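You operate a simulated robot arm through the tools that you are given. There is no shell and no other tool.

You are at the controls of a simulated robot arm. One attempt, no reset.

Task
Mount the red skein ring on the swift and thread it for winding.
Fine: yellow swift knob down; its twine over guide, dial stand and traverse slide, toggle in the white holder; swift brake off; leave the other rings.

Only the result counts: the job must be done as asked and must still hold three seconds after the hand-in. Knocking over, shifting, dropping, spilling or breaking anything else fails it.

Robot
A 6-joint arm with a two-finger gripper, fixed in place. Base frame: the origin is at the foot of the arm, x ahead of it, y to its left, z up; the work surface is at about z = 80. Readings come in cm, rad, newtons and seconds.
Its first joint turns from -2.897 to 2.897 rad. Payload 2.45 kg.
The tool frame sits at the grasp point between the pads (the TCP): z along the fingers, y along the line on which they close. The tips reach 2 cm beyond it. Largest opening 14 cm; the body of the gripper starts 16.8 cm behind the TCP.
Orientation is told as [roll, pitch, yaw] about the base's x, y, z axes, in that order, counted from this pose: with the fingers straight down and closing along the base's y, the tool's x points along the base's -x, its y along +y and its z along -z.

Tools
- The arm moves only by the tool arm_command. Its argument "plan" is text: rows parted by semicolons, each of 7 numbers parted by spaces: the turn, a rotation vector about the base's x, y, z in rad, then the shift along the base's x, y, z in cm, then the closure, from 0 (fully open) to 1 (shut). In form: wx wy wz dx dy dz hand; .... A call has 1 to 20 rows; each row shifts and turns the commanded pose from where the row before left it. Rows are played at 5 a second. More than 5 cm and 0.15 rad between two rows, or a gripper value outside its range, and nothing of the call is played. A pose out of reach is approached as far as the arm can. The call stops where the force on the tool passes 60 N (or 10 N more than at its start, if that is more) or the arm is blocked; 0.2 s more then pass. The fingers move at their own pace (about 4.5 cm/s each) and stop on an object; they squeeze with about 34 N. The grip force told is the motor's: it shows also when the fingers shut on nothing. Time passes only in rows, and 0.2 s behind the last, so rows that do not move let the fingers close. The reply holds the time, the measured pose of the TCP, the force on the tool along the base axes, the opening and the grip force, in the units named above and with some noise, with the torque about the TCP (base axes, N m) and any sound that the robot's microphone picked up.
- Cameras (640 x 400 px; columns grow to the right, rows downward): "scene" is fixed at [40.06, -64.91, 149.17]; the picture's right is [0.69, -0.72, 0.00], its down [-0.41, -0.40, -0.82] and it looks along [0.59, 0.57, -0.57] (base axes); focal length 342 px, centre (320, 200). "wrist" rides on the gripper at [7.8, 1.1, -20.9] in the tool frame; the picture's right is [-0.14, 0.99, 0.00], its down [-0.92, -0.13, -0.37] and it looks along [-0.37, -0.05, 0.93] (tool axes); focal length 280 px, centre (320, 200). There is no depth. A picture from a camera that has moved, and an enlarged one, comes with that camera's place and axes in the base frame and with its lens.
- get_image(camera): a new picture of that camera. It takes no simulated time.
- inspect(camera, box): a new picture of the part [left, top, right, bottom] of that camera's present view, enlarged. It takes no simulated time.
- job_done(): hands the job in; it is judged then, once.

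Nothing tells you positions but the pictures and the camera data. Unless the task says otherwise, let go and move clear before handing in.

The tools are called after "Emit:" as name(argument=value, ...) on one line, values as JSON. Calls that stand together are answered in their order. arm_command: Moves the arm, as the interface text tells. Its arguments: {"type":"object","properties":{"plan":{"type":"string"}},"required":["plan"]} The other tools are called the same way: get_image (camera) takes a picture; inspect (camera, box) takes an enlarged picture of a part of a camera's view; job_done () hands the job in.

At the start:

```text
t: 0.0
eef_pos: [68.5, 10.1, 118.71]
ee_rot: [0.0, 0.001, 0.0]
force: [-0.1, -0.3, -0.3]
ft_torque: [0.0, 0.0, -0.01]
opening: 13.98
finger_force: 0.0
```

scene: 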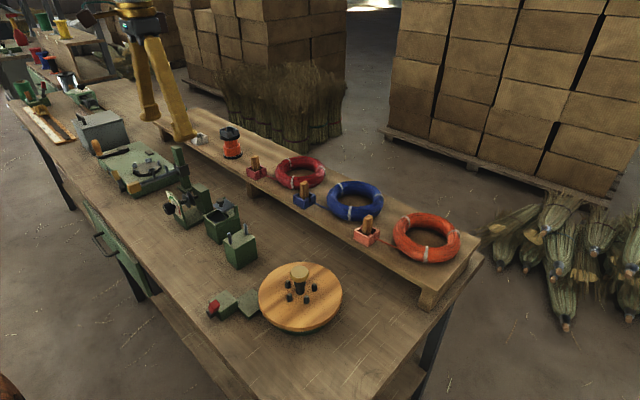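
wrist: 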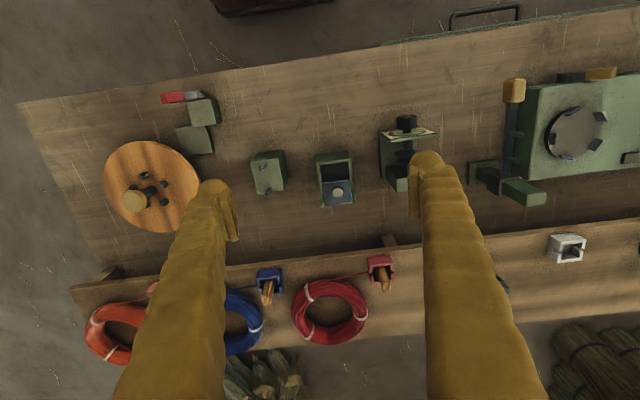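

I see a bench with a wooden swift disc, a row of green devices (guide, dial stand, traverse slide, winder), and a shelf with three skein rings whose twines end in wooden toggles in small holders. I'll look closer before moving.

Emit:
inspect(camera="scene", box=[200, 220, 360, 340])

Emit:
inspect(camera="scene", box=[150, 140, 280, 280])

Emit:
inspect(camera="scene", box=[220, 110, 380, 230])

Emit:
inspect(camera="scene", box=[60, 90, 220, 210])

Emit:
inspect(camera="wrist", box=[80, 70, 280, 260])

Emit:
inspect(camera="wrist", box=[230, 100, 440, 230])

Emit:
inspect(camera="wrist", box=[440, 50, 640, 280])

Emit:
inspect(camera="wrist", box=[70, 230, 440, 370])

```text
3.33 times, centred on (280, 280) of scene
camera zoom: at [40.06, -64.91, 149.17], right [0.69, -0.72, 0.0], down [-0.41, -0.4, -0.82], along [0.59, 0.57, -0.57], focal length 1142 px, centre (453, -67)
```

zoom: 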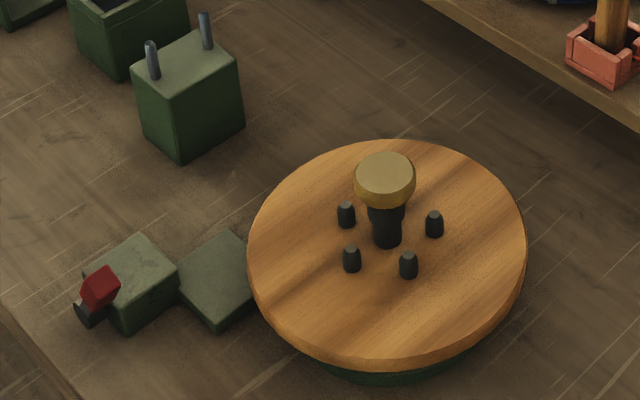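

```text
2.86 times, centred on (215, 210) of scene
camera zoom: at [40.06, -64.91, 149.17], right [0.69, -0.72, 0.0], down [-0.41, -0.4, -0.82], along [0.59, 0.57, -0.57], focal length 978 px, centre (620, 171)
```

zoom: 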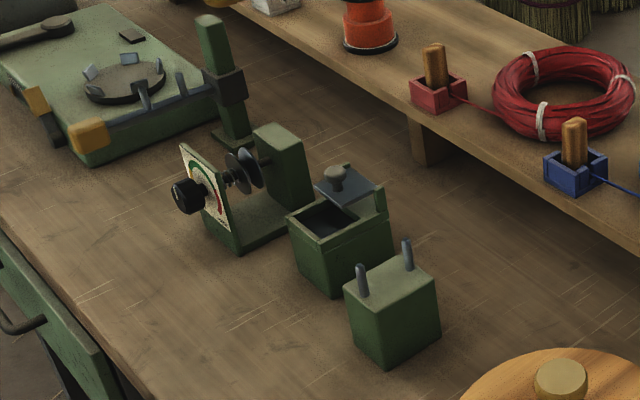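

```text
3.33 times, centred on (300, 170) of scene
camera zoom: at [40.06, -64.91, 149.17], right [0.69, -0.72, 0.0], down [-0.41, -0.4, -0.82], along [0.59, 0.57, -0.57], focal length 1142 px, centre (387, 300)
```

zoom: 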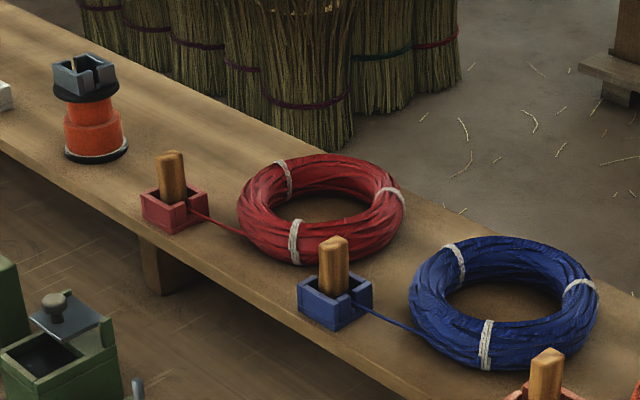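

```text
3.33 times, centred on (140, 150) of scene
camera zoom: at [40.06, -64.91, 149.17], right [0.69, -0.72, 0.0], down [-0.41, -0.4, -0.82], along [0.59, 0.57, -0.57], focal length 1142 px, centre (920, 367)
```

zoom: 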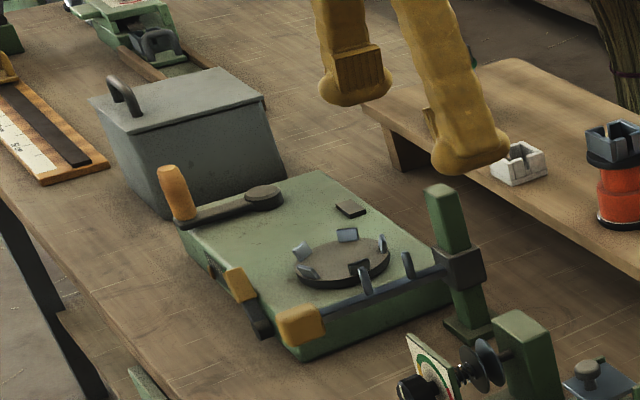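

```text
2.11 times, centred on (180, 165) of wrist
camera zoom: at [60.64, 11.19, 139.58], right [0.14, 0.99, 0.0], down [0.92, -0.13, 0.37], along [0.37, -0.05, -0.93], focal length 590 px, centre (615, 274)
```

zoom: 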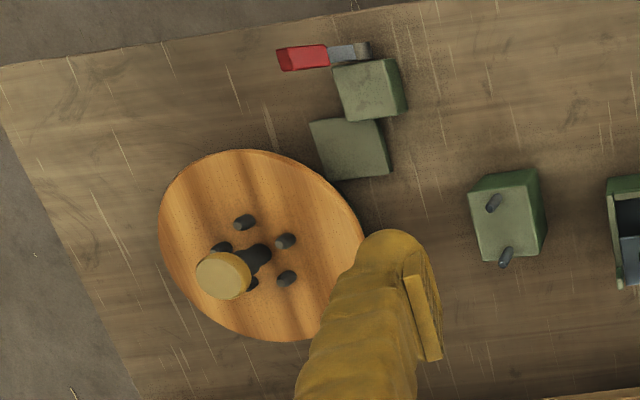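

```text
3.05 times, centred on (335, 165) of wrist
camera zoom: at [60.64, 11.19, 139.58], right [0.14, 0.99, 0.0], down [0.92, -0.13, 0.37], along [0.37, -0.05, -0.93], focal length 854 px, centre (274, 307)
```

zoom: 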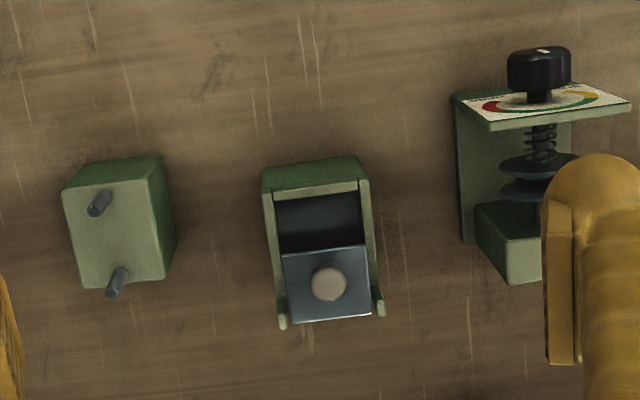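

```text
1.74 times, centred on (540, 165) of wrist
camera zoom: at [60.64, 11.19, 139.58], right [0.14, 0.99, 0.0], down [0.92, -0.13, 0.37], along [0.37, -0.05, -0.93], focal length 488 px, centre (-63, 261)
```

zoom: 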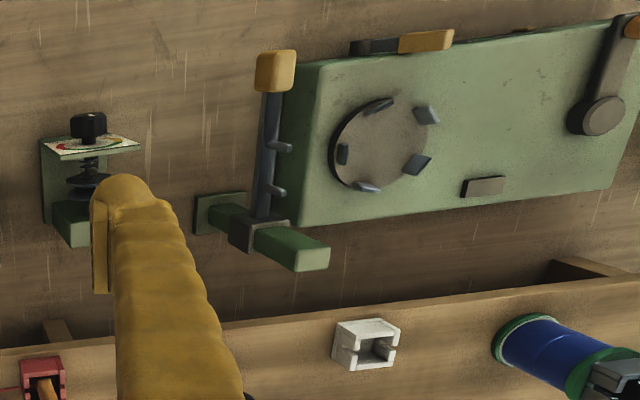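

```text
1.73 times, centred on (255, 300) of wrist
camera zoom: at [60.64, 11.19, 139.58], right [0.14, 0.99, 0.0], down [0.92, -0.13, 0.37], along [0.37, -0.05, -0.93], focal length 485 px, centre (432, 27)
```

zoom: 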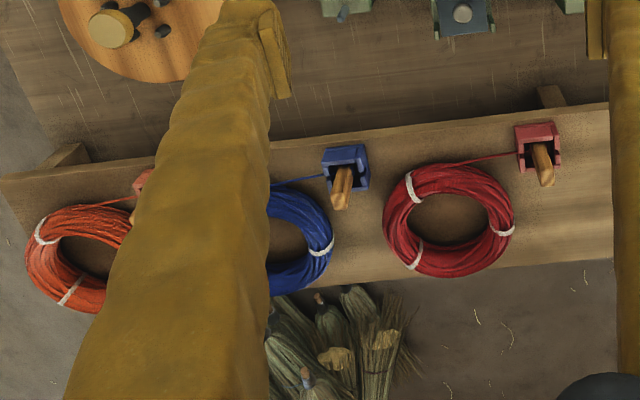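

The layout looks clear: swift near (75,-25), guide (75,-1), dial discs (75,26), traverse prongs (75,43.5), white holder near (96,55), red ring near (105,7). I'll move high over the swift to look at the brake and pegs.

Emit:
arm_command(plan="0 0 0 0 -4.5 0 0;0 0 0 0 -4.5 0 0;0 0 0 0 -4.5 0 0;0 0 0 0 -4.5 0 0;0 0 0 0 -4.5 0 0;0 0 0 0 -4.5 0 0;0 0 0 0 -4 0 0;0 0 0 0 0 0 0")

Emit:
get_image(camera="wrist")

Emit:
inspect(camera="wrist", box=[220, 60, 480, 260])

Emit:
get_image(camera="scene")

```text
t: 1.8
eef_pos: [68.54, -21.04, 118.63]
ee_rot: [0.001, 0.001, -0.001]
force: [-0.6, -0.6, 0.1]
ft_torque: [0.02, -0.02, -0.04]
opening: 14.0
finger_force: 0.1
```

```text
taken
camera wrist: at [60.67, -20.04, 139.52], right [0.14, 0.99, 0.0], down [0.92, -0.13, 0.37], along [0.37, -0.05, -0.93], focal length 280 px, centre (320, 200)
```

wrist: 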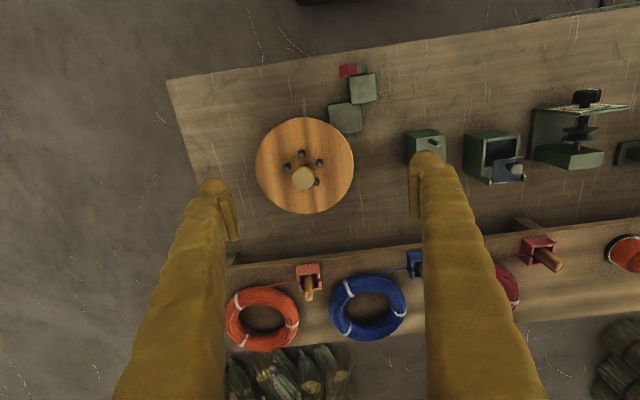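

```text
2.00 times, centred on (350, 160) of wrist
camera zoom: at [60.67, -20.04, 139.52], right [0.14, 0.99, 0.0], down [0.92, -0.13, 0.37], along [0.37, -0.05, -0.93], focal length 561 px, centre (260, 280)
```

zoom: 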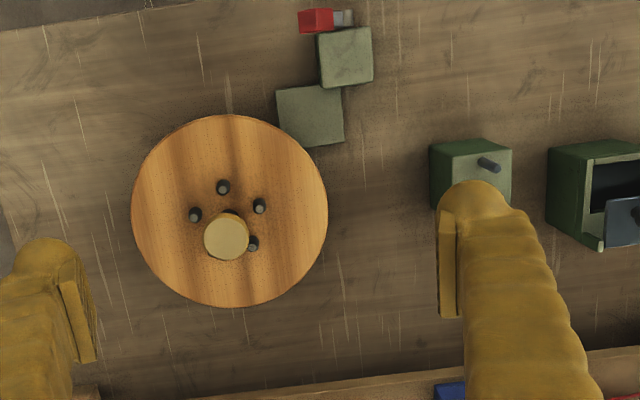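

```text
taken
```

scene: 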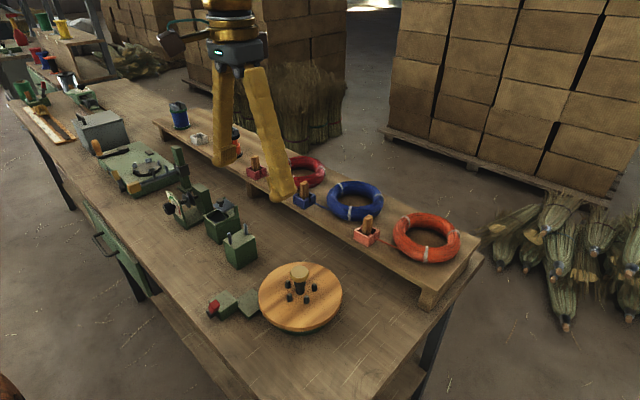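

Emit:
inspect(camera="scene", box=[195, 275, 275, 325])

Emit:
inspect(camera="scene", box=[255, 255, 345, 335])

Emit:
inspect(camera="scene", box=[155, 175, 225, 225])

Emit:
inspect(camera="scene", box=[160, 115, 250, 165])

Emit:
inspect(camera="scene", box=[120, 140, 210, 200])

```text
8.00 times, centred on (235, 300) of scene
camera zoom: at [40.06, -64.91, 149.17], right [0.69, -0.72, 0.0], down [-0.41, -0.4, -0.82], along [0.59, 0.57, -0.57], focal length 2740 px, centre (1000, -600)
```

zoom: 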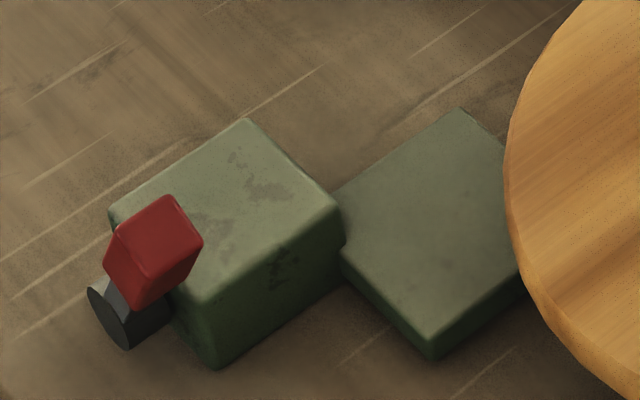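

```text
5.00 times, centred on (300, 295) of scene
camera zoom: at [40.06, -64.91, 149.17], right [0.69, -0.72, 0.0], down [-0.41, -0.4, -0.82], along [0.59, 0.57, -0.57], focal length 1712 px, centre (420, -275)
```

zoom: 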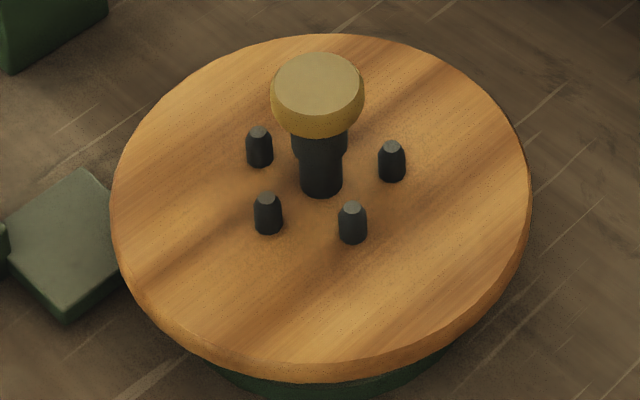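

```text
8.00 times, centred on (190, 200) of scene
camera zoom: at [40.06, -64.91, 149.17], right [0.69, -0.72, 0.0], down [-0.41, -0.4, -0.82], along [0.59, 0.57, -0.57], focal length 2740 px, centre (1360, 200)
```

zoom: 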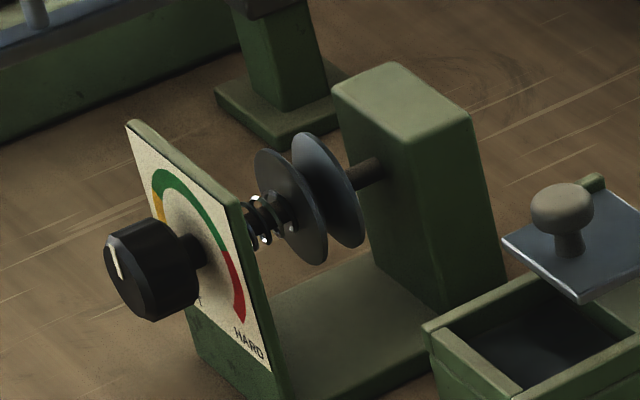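

```text
7.11 times, centred on (205, 140) of scene
camera zoom: at [40.06, -64.91, 149.17], right [0.69, -0.72, 0.0], down [-0.41, -0.4, -0.82], along [0.59, 0.57, -0.57], focal length 2435 px, centre (1138, 627)
```

zoom: 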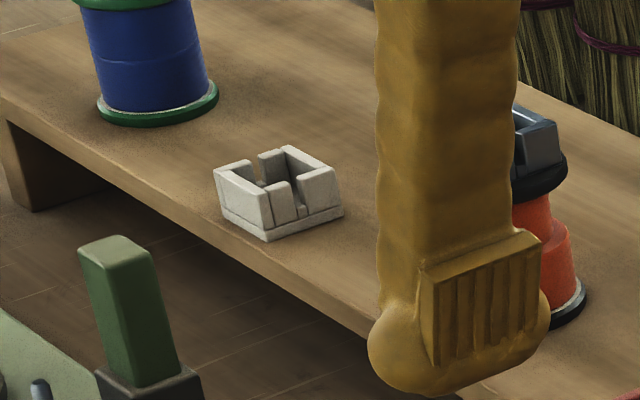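

```text
6.67 times, centred on (165, 170) of scene
camera zoom: at [40.06, -64.91, 149.17], right [0.69, -0.72, 0.0], down [-0.41, -0.4, -0.82], along [0.59, 0.57, -0.57], focal length 2283 px, centre (1353, 400)
```

zoom: 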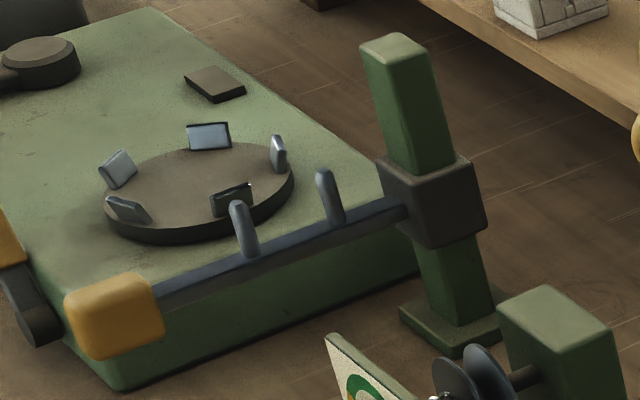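

Now I'll lower the wrist camera near the brake to see its lever and any marks.

Emit:
arm_command(plan="0 0 0 -1.1 2.2 -3.5 0;0 0 0 -1.1 2.2 -3.5 0;0 0 0 -1.1 2.2 -3.5 0;0 0 0 -1.1 2.2 -3.5 0;0 0 0 0 0 0 0")

Emit:
get_image(camera="wrist")

Emit:
inspect(camera="wrist", box=[240, 80, 440, 220])

```text
t: 3.0
eef_pos: [64.21, -11.98, 104.85]
ee_rot: [0.0, 0.0, -0.002]
force: [-0.1, 0.2, -0.3]
ft_torque: [0.01, -0.03, 0.03]
opening: 14.01
finger_force: 0.1
```

```text
taken
camera wrist: at [56.31, -10.9, 125.71], right [0.14, 0.99, 0.0], down [0.92, -0.13, 0.37], along [0.37, -0.05, -0.93], focal length 280 px, centre (320, 200)
```

wrist: 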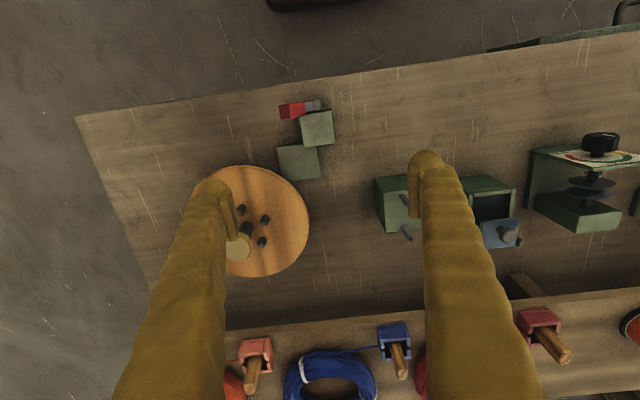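

```text
2.86 times, centred on (340, 150) of wrist
camera zoom: at [56.31, -10.9, 125.71], right [0.14, 0.99, 0.0], down [0.92, -0.13, 0.37], along [0.37, -0.05, -0.93], focal length 801 px, centre (263, 343)
```

zoom: 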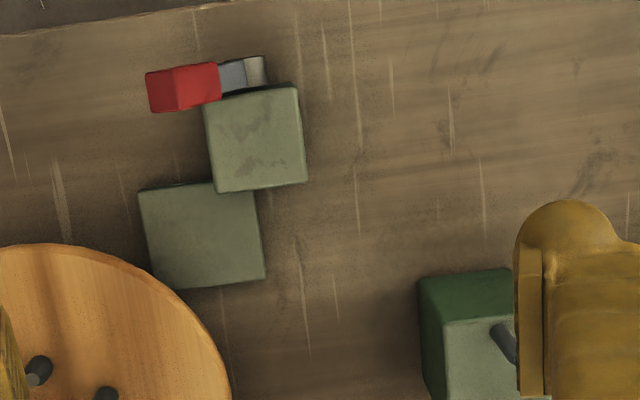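

The brake lever (red handle near (58.5,-15.7,89)) leans toward -y on a shaft along x. I'll close the fingers, lower them on the -y side of it and look before pushing.

Emit:
arm_command(plan="0 0 0 -2 -3.2 0 1;0 0 0 -2 -3.2 0 1;0 0 0 -2 -3.6 0 1;0 0 0 0 0 -3.5 1;0 0 0 0 0 -3.5 1;0 0 0 0 0 -3 1;0 0 0 0 0 0 1;0 0 0 0 0 0 1")

Emit:
get_image(camera="wrist")

Emit:
inspect(camera="scene", box=[160, 220, 320, 340])

```text
t: 4.8
eef_pos: [57.68, -22.03, 94.93]
ee_rot: [0.0, 0.0, -0.001]
force: [0.6, 0.1, -0.4]
ft_torque: [0.0, 0.02, 0.01]
opening: 0.0
finger_force: 16.0
```

```text
taken
camera wrist: at [49.85, -21.07, 115.68], right [0.14, 0.99, 0.0], down [0.92, -0.13, 0.37], along [0.37, -0.05, -0.93], focal length 280 px, centre (320, 200)
```

wrist: 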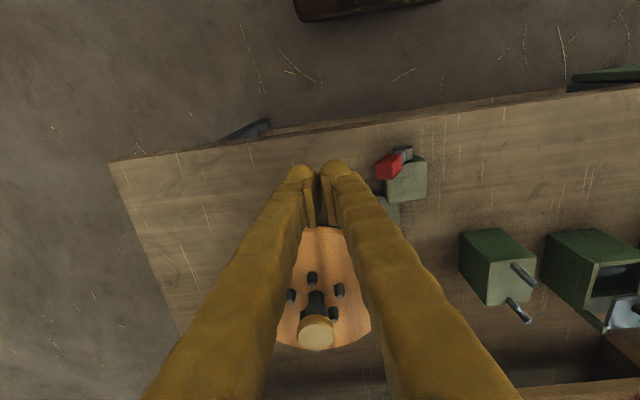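

```text
3.33 times, centred on (240, 280) of scene
camera zoom: at [40.06, -64.91, 149.17], right [0.69, -0.72, 0.0], down [-0.41, -0.4, -0.82], along [0.59, 0.57, -0.57], focal length 1142 px, centre (587, -67)
```

zoom: 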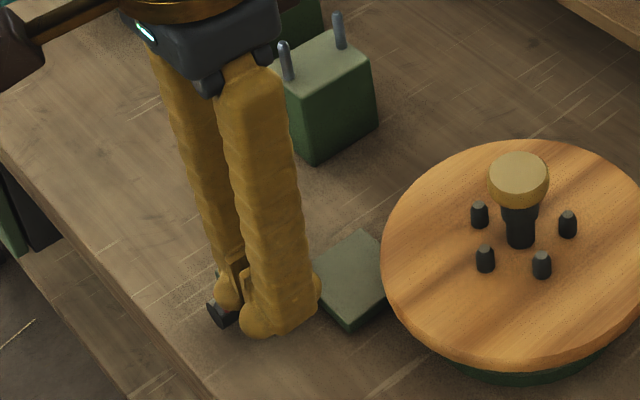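

Emit:
arm_command(plan="0 0 0 0.5 0 -3.2 1;0 0 0 0 0 -3 1;0 0 0 0 1.2 0 1;0 0 0 0 1.2 0 1;0 0 0 0 1.2 0 1;0 0 0 0 1.2 0 1;0 0 0 0 1.2 0 1;0 0 0 0 1.2 0 1")

Emit:
get_image(camera="wrist")

Emit:
inspect(camera="scene", box=[160, 220, 320, 340])

```text
t: 6.6
eef_pos: [58.71, -14.86, 88.53]
ee_rot: [0.0, -0.002, 0.001]
force: [1.1, 0.2, -0.1]
ft_torque: [0.0, -0.01, -0.01]
opening: 0.02
finger_force: 28.8
```

```text
taken
camera wrist: at [50.81, -13.87, 109.38], right [0.14, 0.99, 0.0], down [0.92, -0.13, 0.37], along [0.37, -0.05, -0.93], focal length 280 px, centre (320, 200)
```

wrist: 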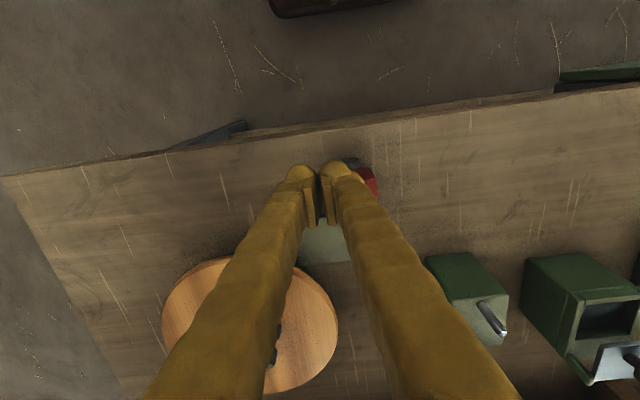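

```text
3.33 times, centred on (240, 280) of scene
camera zoom: at [40.06, -64.91, 149.17], right [0.69, -0.72, 0.0], down [-0.41, -0.4, -0.82], along [0.59, 0.57, -0.57], focal length 1142 px, centre (587, -67)
```

zoom: 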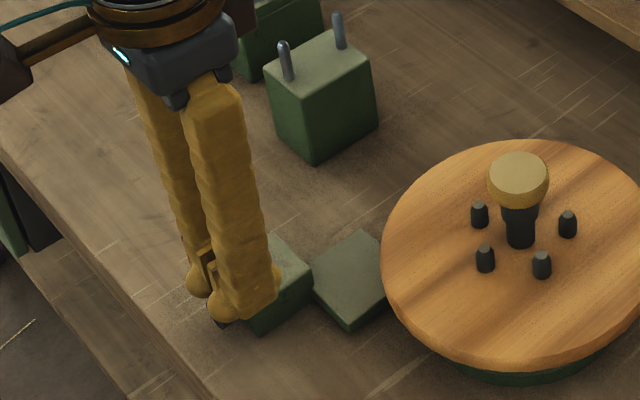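

Emit:
arm_command(plan="0 0 0 0 1.2 0 1;0 0 0 0 1.2 0 1;0 0 0 0 1.2 0 1;0 0 0 0 1 0 1")

Emit:
get_image(camera="wrist")

Emit:
inspect(camera="scene", box=[160, 220, 320, 340])

```text
t: 7.4
eef_pos: [58.71, -12.19, 88.48]
ee_rot: [-0.002, -0.004, 0.0]
force: [-6.1, -33.2, 15.5]
ft_torque: [0.04, 0.08, 0.21]
opening: 0.0
finger_force: 29.8
stopped in row 3: the force on the tool passed its limit at 85 N (the readings are from after the stop); the commanded pose is now the measured one
```

```text
taken
camera wrist: at [50.73, -11.08, 109.38], right [0.14, 0.99, 0.0], down [0.92, -0.13, 0.37], along [0.37, -0.05, -0.93], focal length 280 px, centre (320, 200)
```

wrist: 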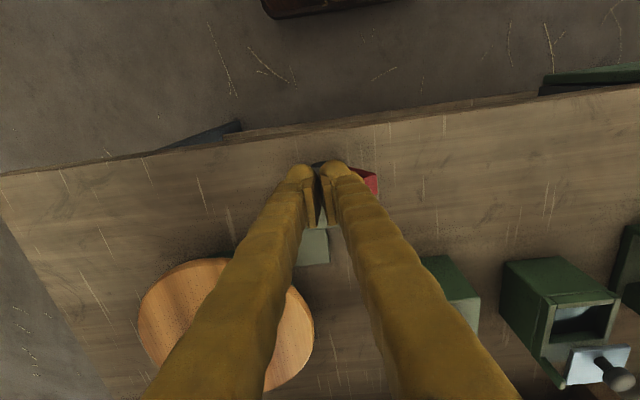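

```text
3.33 times, centred on (240, 280) of scene
camera zoom: at [40.06, -64.91, 149.17], right [0.69, -0.72, 0.0], down [-0.41, -0.4, -0.82], along [0.59, 0.57, -0.57], focal length 1142 px, centre (587, -67)
```

zoom: 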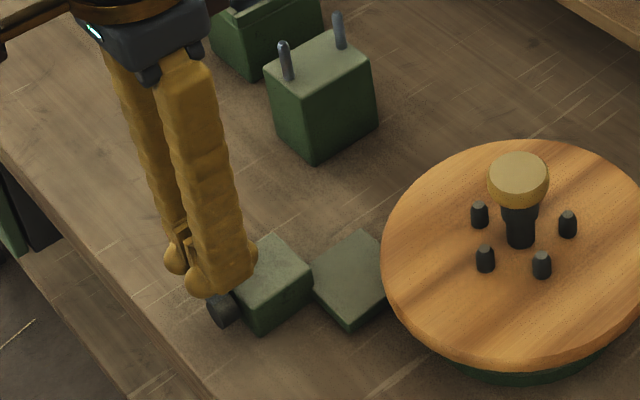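

The lever reached its end stop on the +y side. I'll back off, lift and look at the brake.

Emit:
arm_command(plan="0 0 0 0 -1 0 1;0 0 0 0 -3 0 1;0 0 0 0 -1 4 1;0 0 0 0 0 4.5 1;0 0 0 0 0 4.5 0.6;0 0 0 3 0 3 0.6;0 0 0 0 0 0 0.6")

Emit:
get_image(camera="wrist")

Emit:
inspect(camera="scene", box=[195, 275, 275, 325])

```text
t: 9.0
eef_pos: [61.81, -17.04, 104.26]
ee_rot: [-0.004, -0.001, -0.001]
force: [0.3, 0.0, 0.9]
ft_torque: [0.01, 0.0, 0.01]
opening: 5.58
finger_force: 0.1
```

```text
taken
camera wrist: at [53.86, -15.88, 125.06], right [0.14, 0.99, 0.0], down [0.92, -0.13, 0.37], along [0.37, -0.05, -0.93], focal length 280 px, centre (320, 200)
```

wrist: 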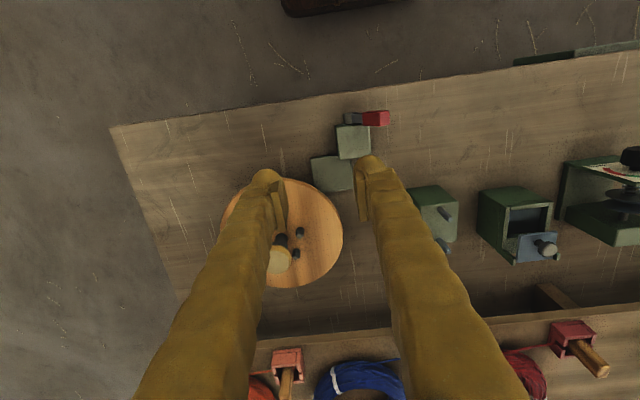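

```text
8.00 times, centred on (235, 300) of scene
camera zoom: at [40.06, -64.91, 149.17], right [0.69, -0.72, 0.0], down [-0.41, -0.4, -0.82], along [0.59, 0.57, -0.57], focal length 2740 px, centre (1000, -600)
```

zoom: 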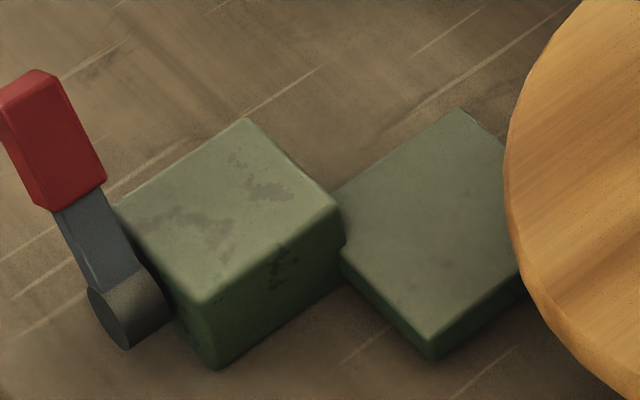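

The lever now leans to +y; I'll verify its meaning later when the twine pulls the swift. Next I go over to view the red ring and its toggle.

Emit:
arm_command(plan="0 0 0 0 0 4.5 0.3;0 0 0 0 0 4.5 0;0 0 0 3.2 2.6 0 0;0 0 0 3.2 2.6 0 0;0 0 0 3.2 2.6 0 0;0 0 0 3.2 2.6 0 0;0 0 0 3.2 2.6 0 0;0 0 0 3.2 2.6 0 0;0 0 0 3.2 2.6 0 0;0 0 0 3.2 2.6 0 0;0 0 0 3.2 2.6 0 0;0 0 0 0 0 0 0")

Emit:
get_image(camera="wrist")

Emit:
inspect(camera="scene", box=[220, 120, 380, 220])

```text
t: 11.6
eef_pos: [90.67, 6.38, 113.41]
ee_rot: [-0.003, -0.001, 0.0]
force: [0.3, 0.4, -0.6]
ft_torque: [0.01, 0.01, 0.02]
opening: 13.97
finger_force: 0.0
```

```text
taken
camera wrist: at [82.79, 7.48, 134.28], right [0.14, 0.99, 0.0], down [0.92, -0.13, 0.37], along [0.37, -0.05, -0.93], focal length 280 px, centre (320, 200)
```

wrist: 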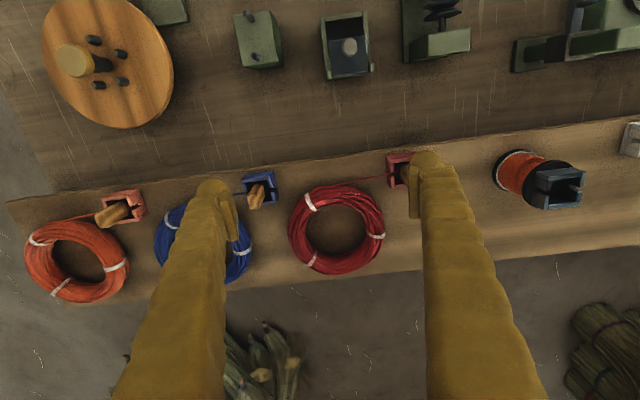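

```text
4.00 times, centred on (300, 170) of scene
camera zoom: at [40.06, -64.91, 149.17], right [0.69, -0.72, 0.0], down [-0.41, -0.4, -0.82], along [0.59, 0.57, -0.57], focal length 1370 px, centre (400, 320)
```

zoom: 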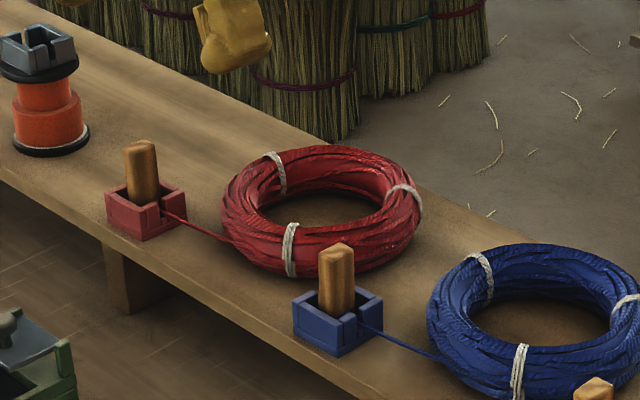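

Emit:
inspect(camera="wrist", box=[230, 140, 440, 280])

Emit:
inspect(camera="scene", box=[240, 150, 340, 215])

```text
2.86 times, centred on (335, 210) of wrist
camera zoom: at [82.79, 7.48, 134.28], right [0.14, 0.99, 0.0], down [0.92, -0.13, 0.37], along [0.37, -0.05, -0.93], focal length 801 px, centre (277, 171)
```

zoom: 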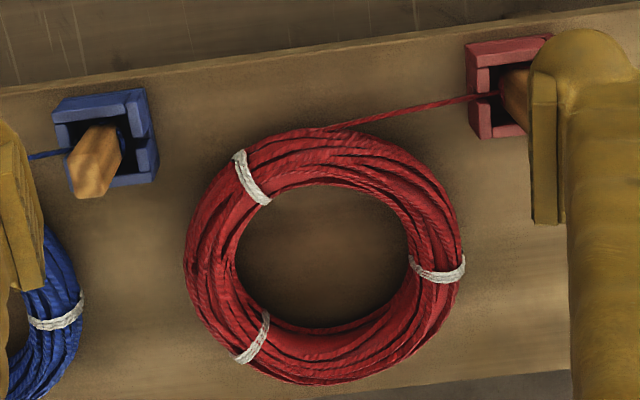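

```text
6.15 times, centred on (290, 182) of scene
camera zoom: at [40.06, -64.91, 149.17], right [0.69, -0.72, 0.0], down [-0.41, -0.4, -0.82], along [0.59, 0.57, -0.57], focal length 2108 px, centre (505, 308)
```

zoom: 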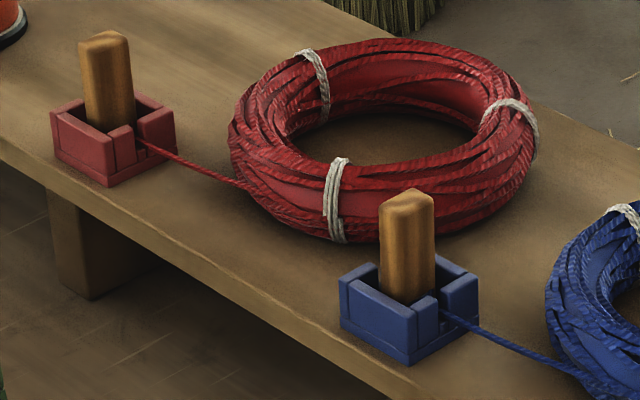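

Ring: centre ≈(105.4,7.2), tube mid z≈91.6, shelf top ≈90; twine leaves its near side toward +y. I'll grip the near tube slightly on the -y side, between twine and tie, so I turn the tool about -70° with a slight outward tilt and half-close.

Emit:
arm_command(plan="0 0 -0.1358 0 0 0 0.2;0 0 -0.1358 0 0 0 0.45;0 0 -0.1358 0 0 0 0.45;0 0 -0.1358 1 0 0 0.45;0 0 -0.1358 1 0 -1 0.45;0 0 -0.1358 1 -0.3 -1 0.45;0 0 -0.1358 1 -0.3 -1 0.45;0 0 -0.1358 1 -0.3 -1 0.45;0 0 -0.1358 1 -0.3 -1 0.45;0 -0.12 0 1 -0.3 -1 0.45;0 0 0 0 0 0 0.45")

Emit:
get_image(camera="wrist")

Emit:
get_image(camera="scene")

```text
t: 14.0
eef_pos: [97.4, 4.61, 107.53]
ee_rot: [0.112, -0.043, -1.225]
force: [-0.5, -0.4, -1.0]
ft_torque: [-0.02, 0.01, 0.0]
opening: 7.71
finger_force: 0.0
```

```text
taken
camera wrist: at [93.09, 12.34, 128.04], right [0.97, 0.21, 0.11], down [0.15, -0.91, 0.39], along [0.19, -0.36, -0.91], focal length 280 px, centre (320, 200)
```

wrist: 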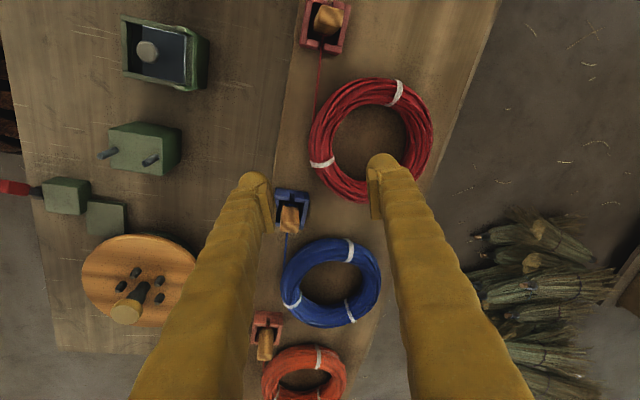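

```text
taken
```

scene: 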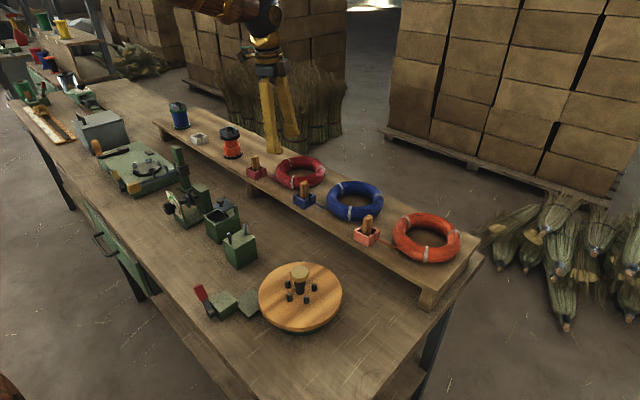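

Emit:
arm_command(plan="0 0 0 0.8 0.5 -2 0.57;0 0 0 0.8 0.55 -2.5 0.57;0 0 0 0 0 -2.5 0.57;0 0 0 0 0 -2.5 0.57;0 0 0 0 0 0 0.57")

Emit:
get_image(camera="wrist")

Emit:
inspect(camera="scene", box=[220, 110, 380, 220])

```text
t: 15.2
eef_pos: [99.12, 5.9, 98.1]
ee_rot: [0.11, -0.041, -1.225]
force: [-0.3, -0.3, 0.5]
ft_torque: [-0.01, 0.01, 0.01]
opening: 6.03
finger_force: 0.1
```

```text
taken
camera wrist: at [94.95, 13.65, 118.55], right [0.97, 0.21, 0.11], down [0.15, -0.91, 0.39], along [0.19, -0.36, -0.91], focal length 280 px, centre (320, 200)
```

wrist: 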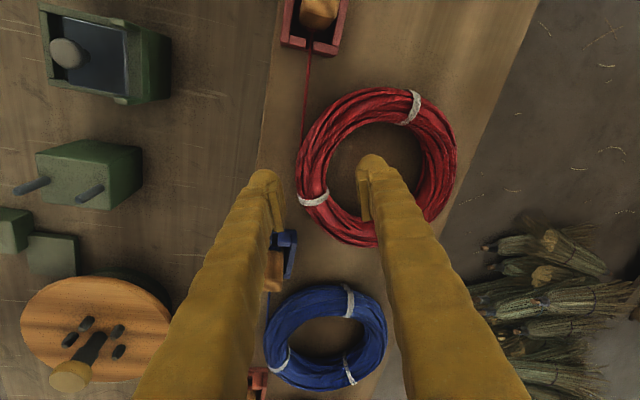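

```text
3.64 times, centred on (300, 165) of scene
camera zoom: at [40.06, -64.91, 149.17], right [0.69, -0.72, 0.0], down [-0.41, -0.4, -0.82], along [0.59, 0.57, -0.57], focal length 1245 px, centre (393, 327)
```

zoom: 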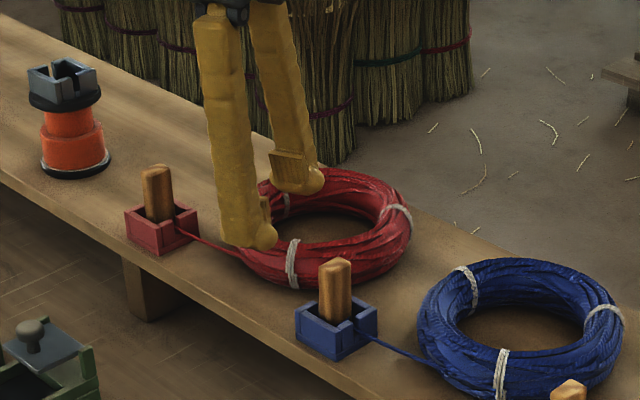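

Emit:
arm_command(plan="0 0 0 0 0 -2 0.57;0 0 0 0 0 -2 0.57;0 0 0 0 0 -1 0.57;0 0 0 0 0 -0.4 0.57;0 0 0 0 0 -0.3 0.57;0 0 0 0 0 0 0.57")

Emit:
inspect(camera="scene", box=[240, 120, 340, 200])

Emit:
get_image(camera="wrist")

```text
t: 16.6
eef_pos: [99.1, 5.83, 92.28]
ee_rot: [0.111, -0.041, -1.225]
force: [-0.2, 1.4, 5.3]
ft_torque: [0.03, 0.24, -0.05]
opening: 6.02
finger_force: 0.0
```

```text
5.00 times, centred on (290, 160) of scene
camera zoom: at [40.06, -64.91, 149.17], right [0.69, -0.72, 0.0], down [-0.41, -0.4, -0.82], along [0.59, 0.57, -0.57], focal length 1712 px, centre (470, 400)
```

zoom: 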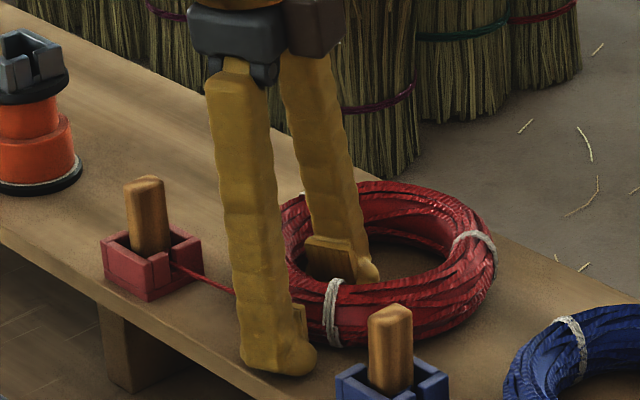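

```text
taken
camera wrist: at [94.83, 13.5, 112.87], right [0.97, 0.21, 0.11], down [0.15, -0.91, 0.39], along [0.19, -0.36, -0.91], focal length 280 px, centre (320, 200)
```

wrist: 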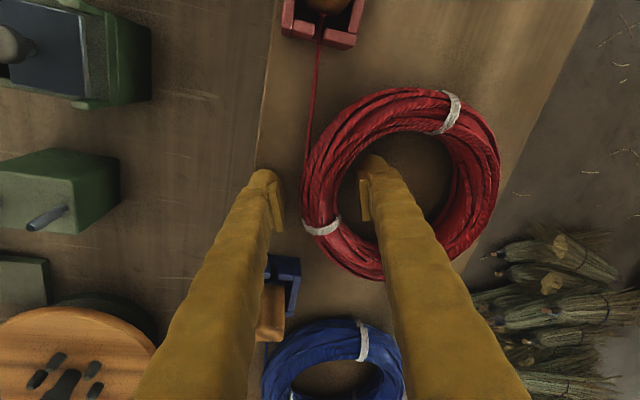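

A light 5 N touch shows the outer fingertip is at the shelf. I raise 0.2 cm and close on the tube.

Emit:
arm_command(plan="0 0 0 0 0 0.2 0.57;0 0 0 0 0 0 0.7;0 0 0 0 0 0 0.8;0 0 0 0 0 0 0.9;0 0 0 0 0 0 1;0 0 0 0 0 0 1;0 0 0 0 0 0 1")

Emit:
inspect(camera="scene", box=[240, 120, 340, 200])

Emit:
get_image(camera="wrist")

```text
t: 18.2
eef_pos: [98.99, 5.77, 92.53]
ee_rot: [0.109, -0.042, -1.225]
force: [-1.5, -0.9, 2.1]
ft_torque: [-0.01, 0.16, 0.0]
opening: 2.13
finger_force: 34.3
```

```text
5.00 times, centred on (290, 160) of scene
camera zoom: at [40.06, -64.91, 149.17], right [0.69, -0.72, 0.0], down [-0.41, -0.4, -0.82], along [0.59, 0.57, -0.57], focal length 1712 px, centre (470, 400)
```

zoom: 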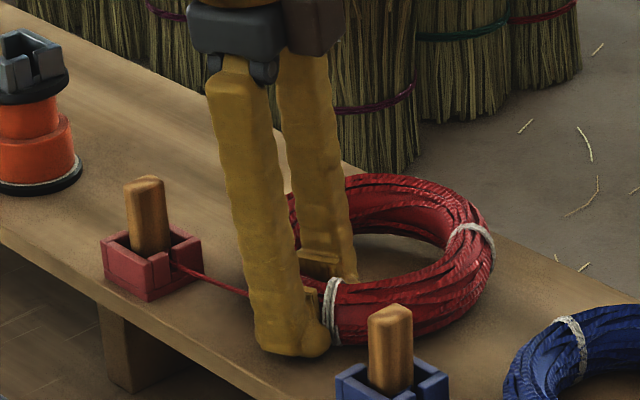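

```text
taken
camera wrist: at [94.8, 13.5, 112.99], right [0.97, 0.21, 0.11], down [0.15, -0.91, 0.39], along [0.19, -0.36, -0.91], focal length 280 px, centre (320, 200)
```

wrist: 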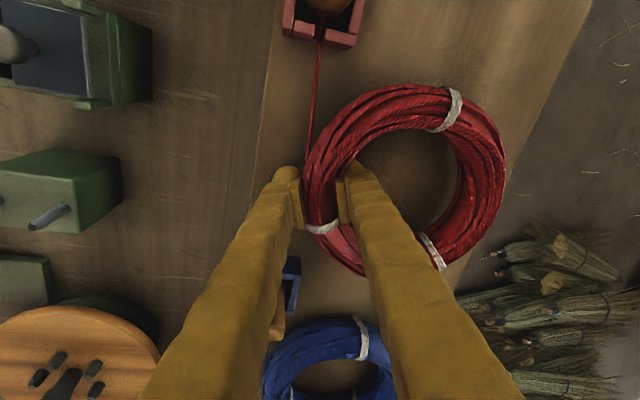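

Emit:
arm_command(plan="0 0 0 0 0 0.5 1;0 0 0 0 0 1 1;0 0 0 0 0 1.5 1;0 0 0 0 0 1.5 1;0 0 0 0 0 0 1")

Emit:
inspect(camera="scene", box=[220, 100, 360, 210])

Emit:
get_image(camera="wrist")

```text
t: 19.4
eef_pos: [99.06, 5.79, 96.87]
ee_rot: [0.11, -0.042, -1.227]
force: [1.2, 0.2, -1.0]
ft_torque: [-0.03, 0.06, -0.01]
opening: 2.04
finger_force: 34.0
```

```text
3.64 times, centred on (290, 155) of scene
camera zoom: at [40.06, -64.91, 149.17], right [0.69, -0.72, 0.0], down [-0.41, -0.4, -0.82], along [0.59, 0.57, -0.57], focal length 1245 px, centre (429, 364)
```

zoom: 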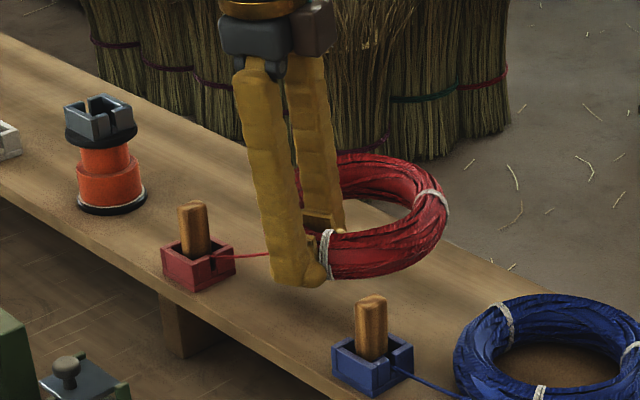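

```text
taken
camera wrist: at [94.91, 13.53, 117.35], right [0.97, 0.21, 0.11], down [0.15, -0.91, 0.39], along [0.19, -0.36, -0.91], focal length 280 px, centre (320, 200)
```

wrist: 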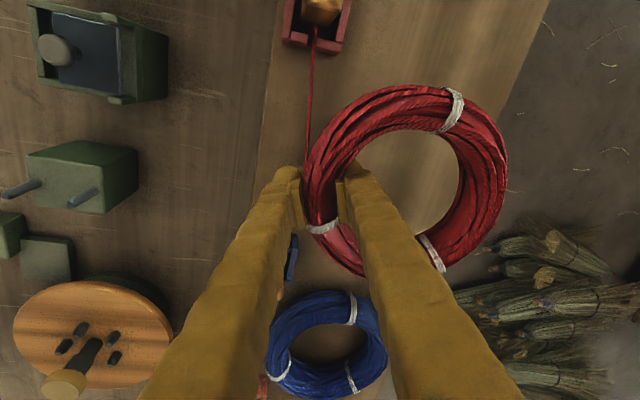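

Ring is lifted; twine is paying out with the toggle still in its holder. I raise it above the toggles and carry it toward the swift.

Emit:
arm_command(plan="0 0 0 0 0 2.5 1;0 0 0 0 0 3 1;0 0 0 0 0 3 1;0 0 0 -2 0 2 1;0 0 0 -3 -1 0 1;0 0 0 -3 -2 0 1;0 0 0 0 0 0 1")

Emit:
get_image(camera="scene")

Emit:
get_image(camera="wrist")

```text
t: 21.0
eef_pos: [91.2, 2.56, 107.73]
ee_rot: [0.11, -0.042, -1.226]
force: [-0.7, -0.4, -0.8]
ft_torque: [0.01, 0.06, -0.01]
opening: 2.01
finger_force: 33.4
```

```text
taken
```

scene: 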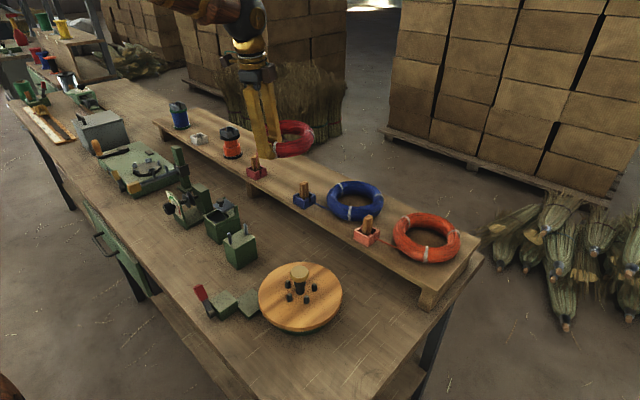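

```text
taken
camera wrist: at [86.94, 10.42, 128.16], right [0.97, 0.21, 0.11], down [0.15, -0.91, 0.39], along [0.19, -0.36, -0.91], focal length 280 px, centre (320, 200)
```

wrist: 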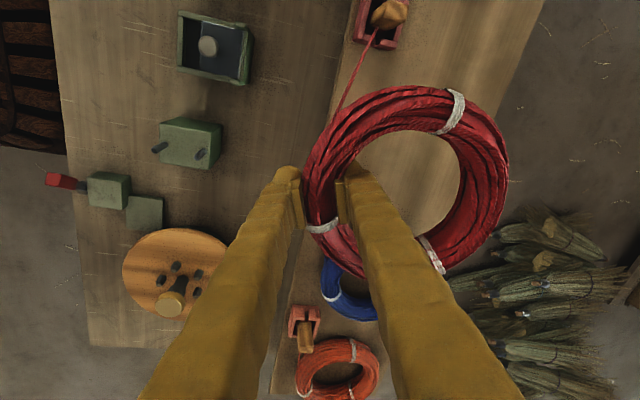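

Emit:
inspect(camera="scene", box=[230, 80, 340, 170])

```text
4.44 times, centred on (285, 125) of scene
camera zoom: at [40.06, -64.91, 149.17], right [0.69, -0.72, 0.0], down [-0.41, -0.4, -0.82], along [0.59, 0.57, -0.57], focal length 1522 px, centre (476, 533)
```

zoom: 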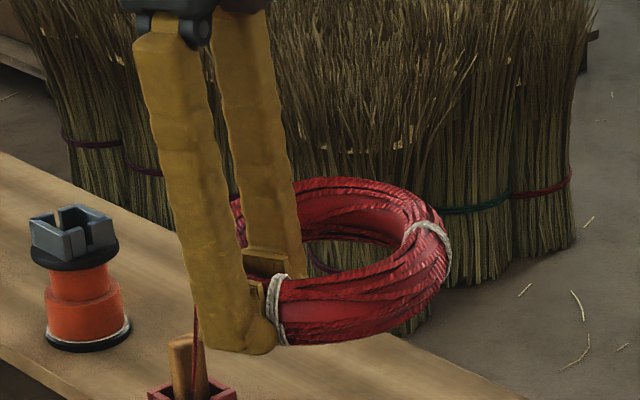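

Emit:
arm_command(plan="0 0 0 -2.5 -3.2 0 1;0 0 0 -2.5 -3.2 0 1;0 0 0 -2.5 -3.2 0 1;0 0 0 -2.5 -3.2 0 1;0 0 0 -2.5 -3.2 0 1;0 0 0 -2.5 -3.2 0 1;0 0 0 -2.5 -3.2 0 1;0 0 0 -2.5 -3.2 0 1;0 0 0 -2.5 -3.2 0 1;0 0 0 0 0 0 1")

Emit:
get_image(camera="scene")

Emit:
get_image(camera="wrist")

Emit:
inspect(camera="scene", box=[220, 190, 400, 320])

```text
t: 23.2
eef_pos: [68.71, -25.84, 107.43]
ee_rot: [0.112, -0.042, -1.222]
force: [1.0, -0.5, -0.8]
ft_torque: [-0.03, 0.12, -0.03]
opening: 1.99
finger_force: 34.1
```

```text
taken
```

scene: 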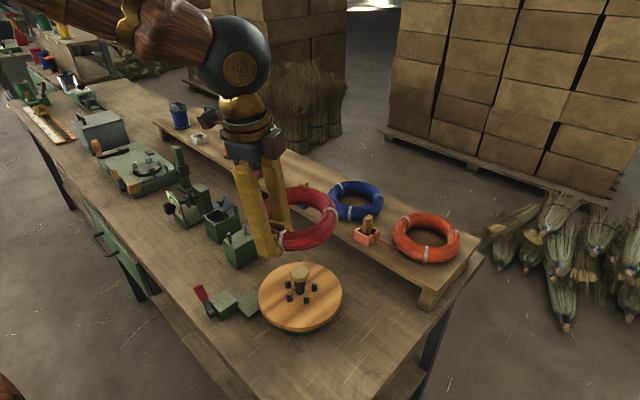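

```text
taken
camera wrist: at [64.53, -18.13, 127.79], right [0.97, 0.21, 0.11], down [0.15, -0.91, 0.39], along [0.19, -0.36, -0.91], focal length 280 px, centre (320, 200)
```

wrist: 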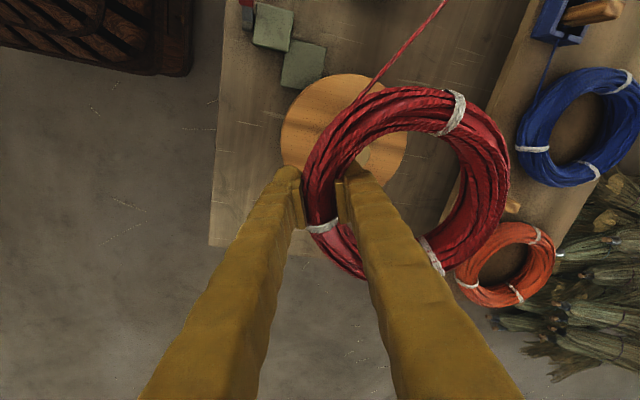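

```text
3.08 times, centred on (310, 255) of scene
camera zoom: at [40.06, -64.91, 149.17], right [0.69, -0.72, 0.0], down [-0.41, -0.4, -0.82], along [0.59, 0.57, -0.57], focal length 1054 px, centre (351, 31)
```

zoom: 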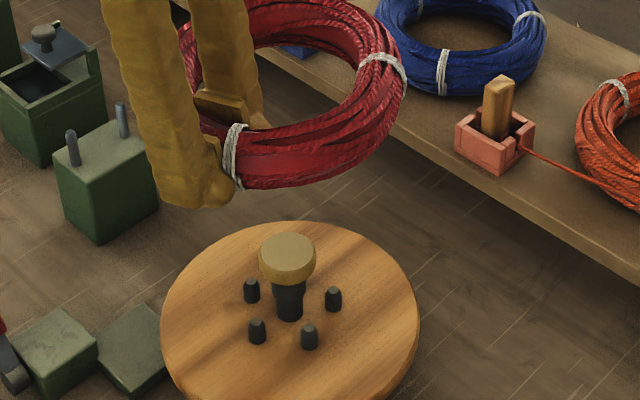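

Emit:
inspect(camera="scene", box=[225, 165, 355, 265])

Emit:
inspect(camera="wrist", box=[270, 60, 530, 300])

```text
4.00 times, centred on (290, 215) of scene
camera zoom: at [40.06, -64.91, 149.17], right [0.69, -0.72, 0.0], down [-0.41, -0.4, -0.82], along [0.59, 0.57, -0.57], focal length 1370 px, centre (440, 140)
```

zoom: 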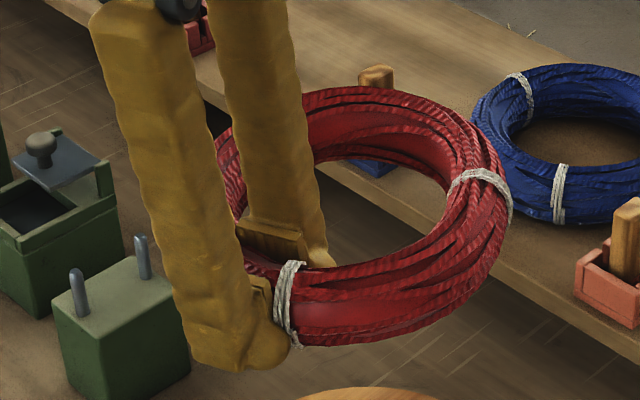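

```text
1.67 times, centred on (400, 180) of wrist
camera zoom: at [64.53, -18.13, 127.79], right [0.97, 0.21, 0.11], down [0.15, -0.91, 0.39], along [0.19, -0.36, -0.91], focal length 467 px, centre (187, 233)
```

zoom: 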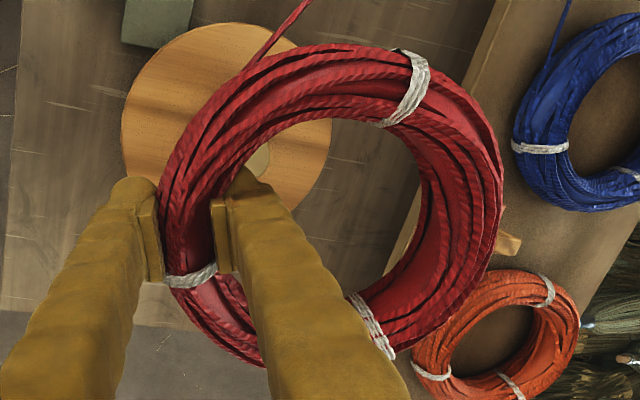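

The held ring tips up slightly on its far side, so I'll level the tool (about +0.16 rad about y), and shift so the ring sits about 1 cm toward the gripper from the swift axis, keeping the inner finger clear of the pegs.

Emit:
arm_command(plan="0 0.08 0 -0.7 -0.6 -1 1;0 0.08 0 -0.6 -0.6 -2 1;0 0 0 0 0 -2 1;0 0 0 0 0 -2 1;0 0 0 0 0 0 1")

Emit:
get_image(camera="wrist")

Emit:
inspect(camera="scene", box=[220, 190, 380, 310])

```text
t: 24.4
eef_pos: [67.41, -27.27, 100.34]
ee_rot: [-0.04, 0.012, -1.221]
force: [0.0, -0.9, -0.5]
ft_torque: [-0.02, 0.1, 0.0]
opening: 1.95
finger_force: 34.1
```

```text
taken
camera wrist: at [66.39, -19.53, 121.15], right [0.98, 0.21, -0.04], down [0.21, -0.91, 0.36], along [0.04, -0.36, -0.93], focal length 280 px, centre (320, 200)
```

wrist: 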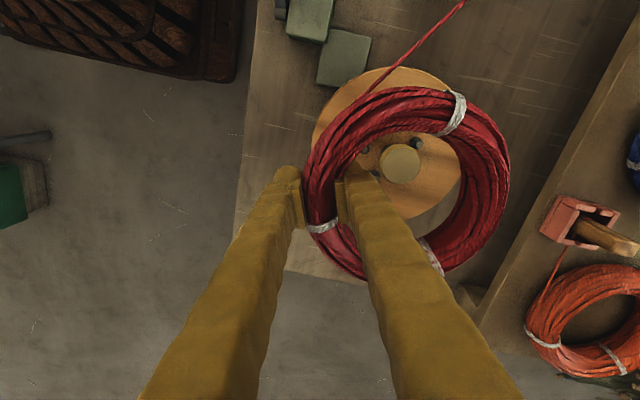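

```text
3.33 times, centred on (300, 250) of scene
camera zoom: at [40.06, -64.91, 149.17], right [0.69, -0.72, 0.0], down [-0.41, -0.4, -0.82], along [0.59, 0.57, -0.57], focal length 1142 px, centre (387, 33)
```

zoom: 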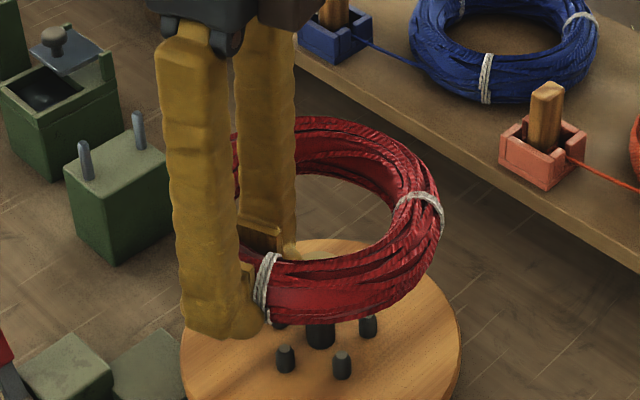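

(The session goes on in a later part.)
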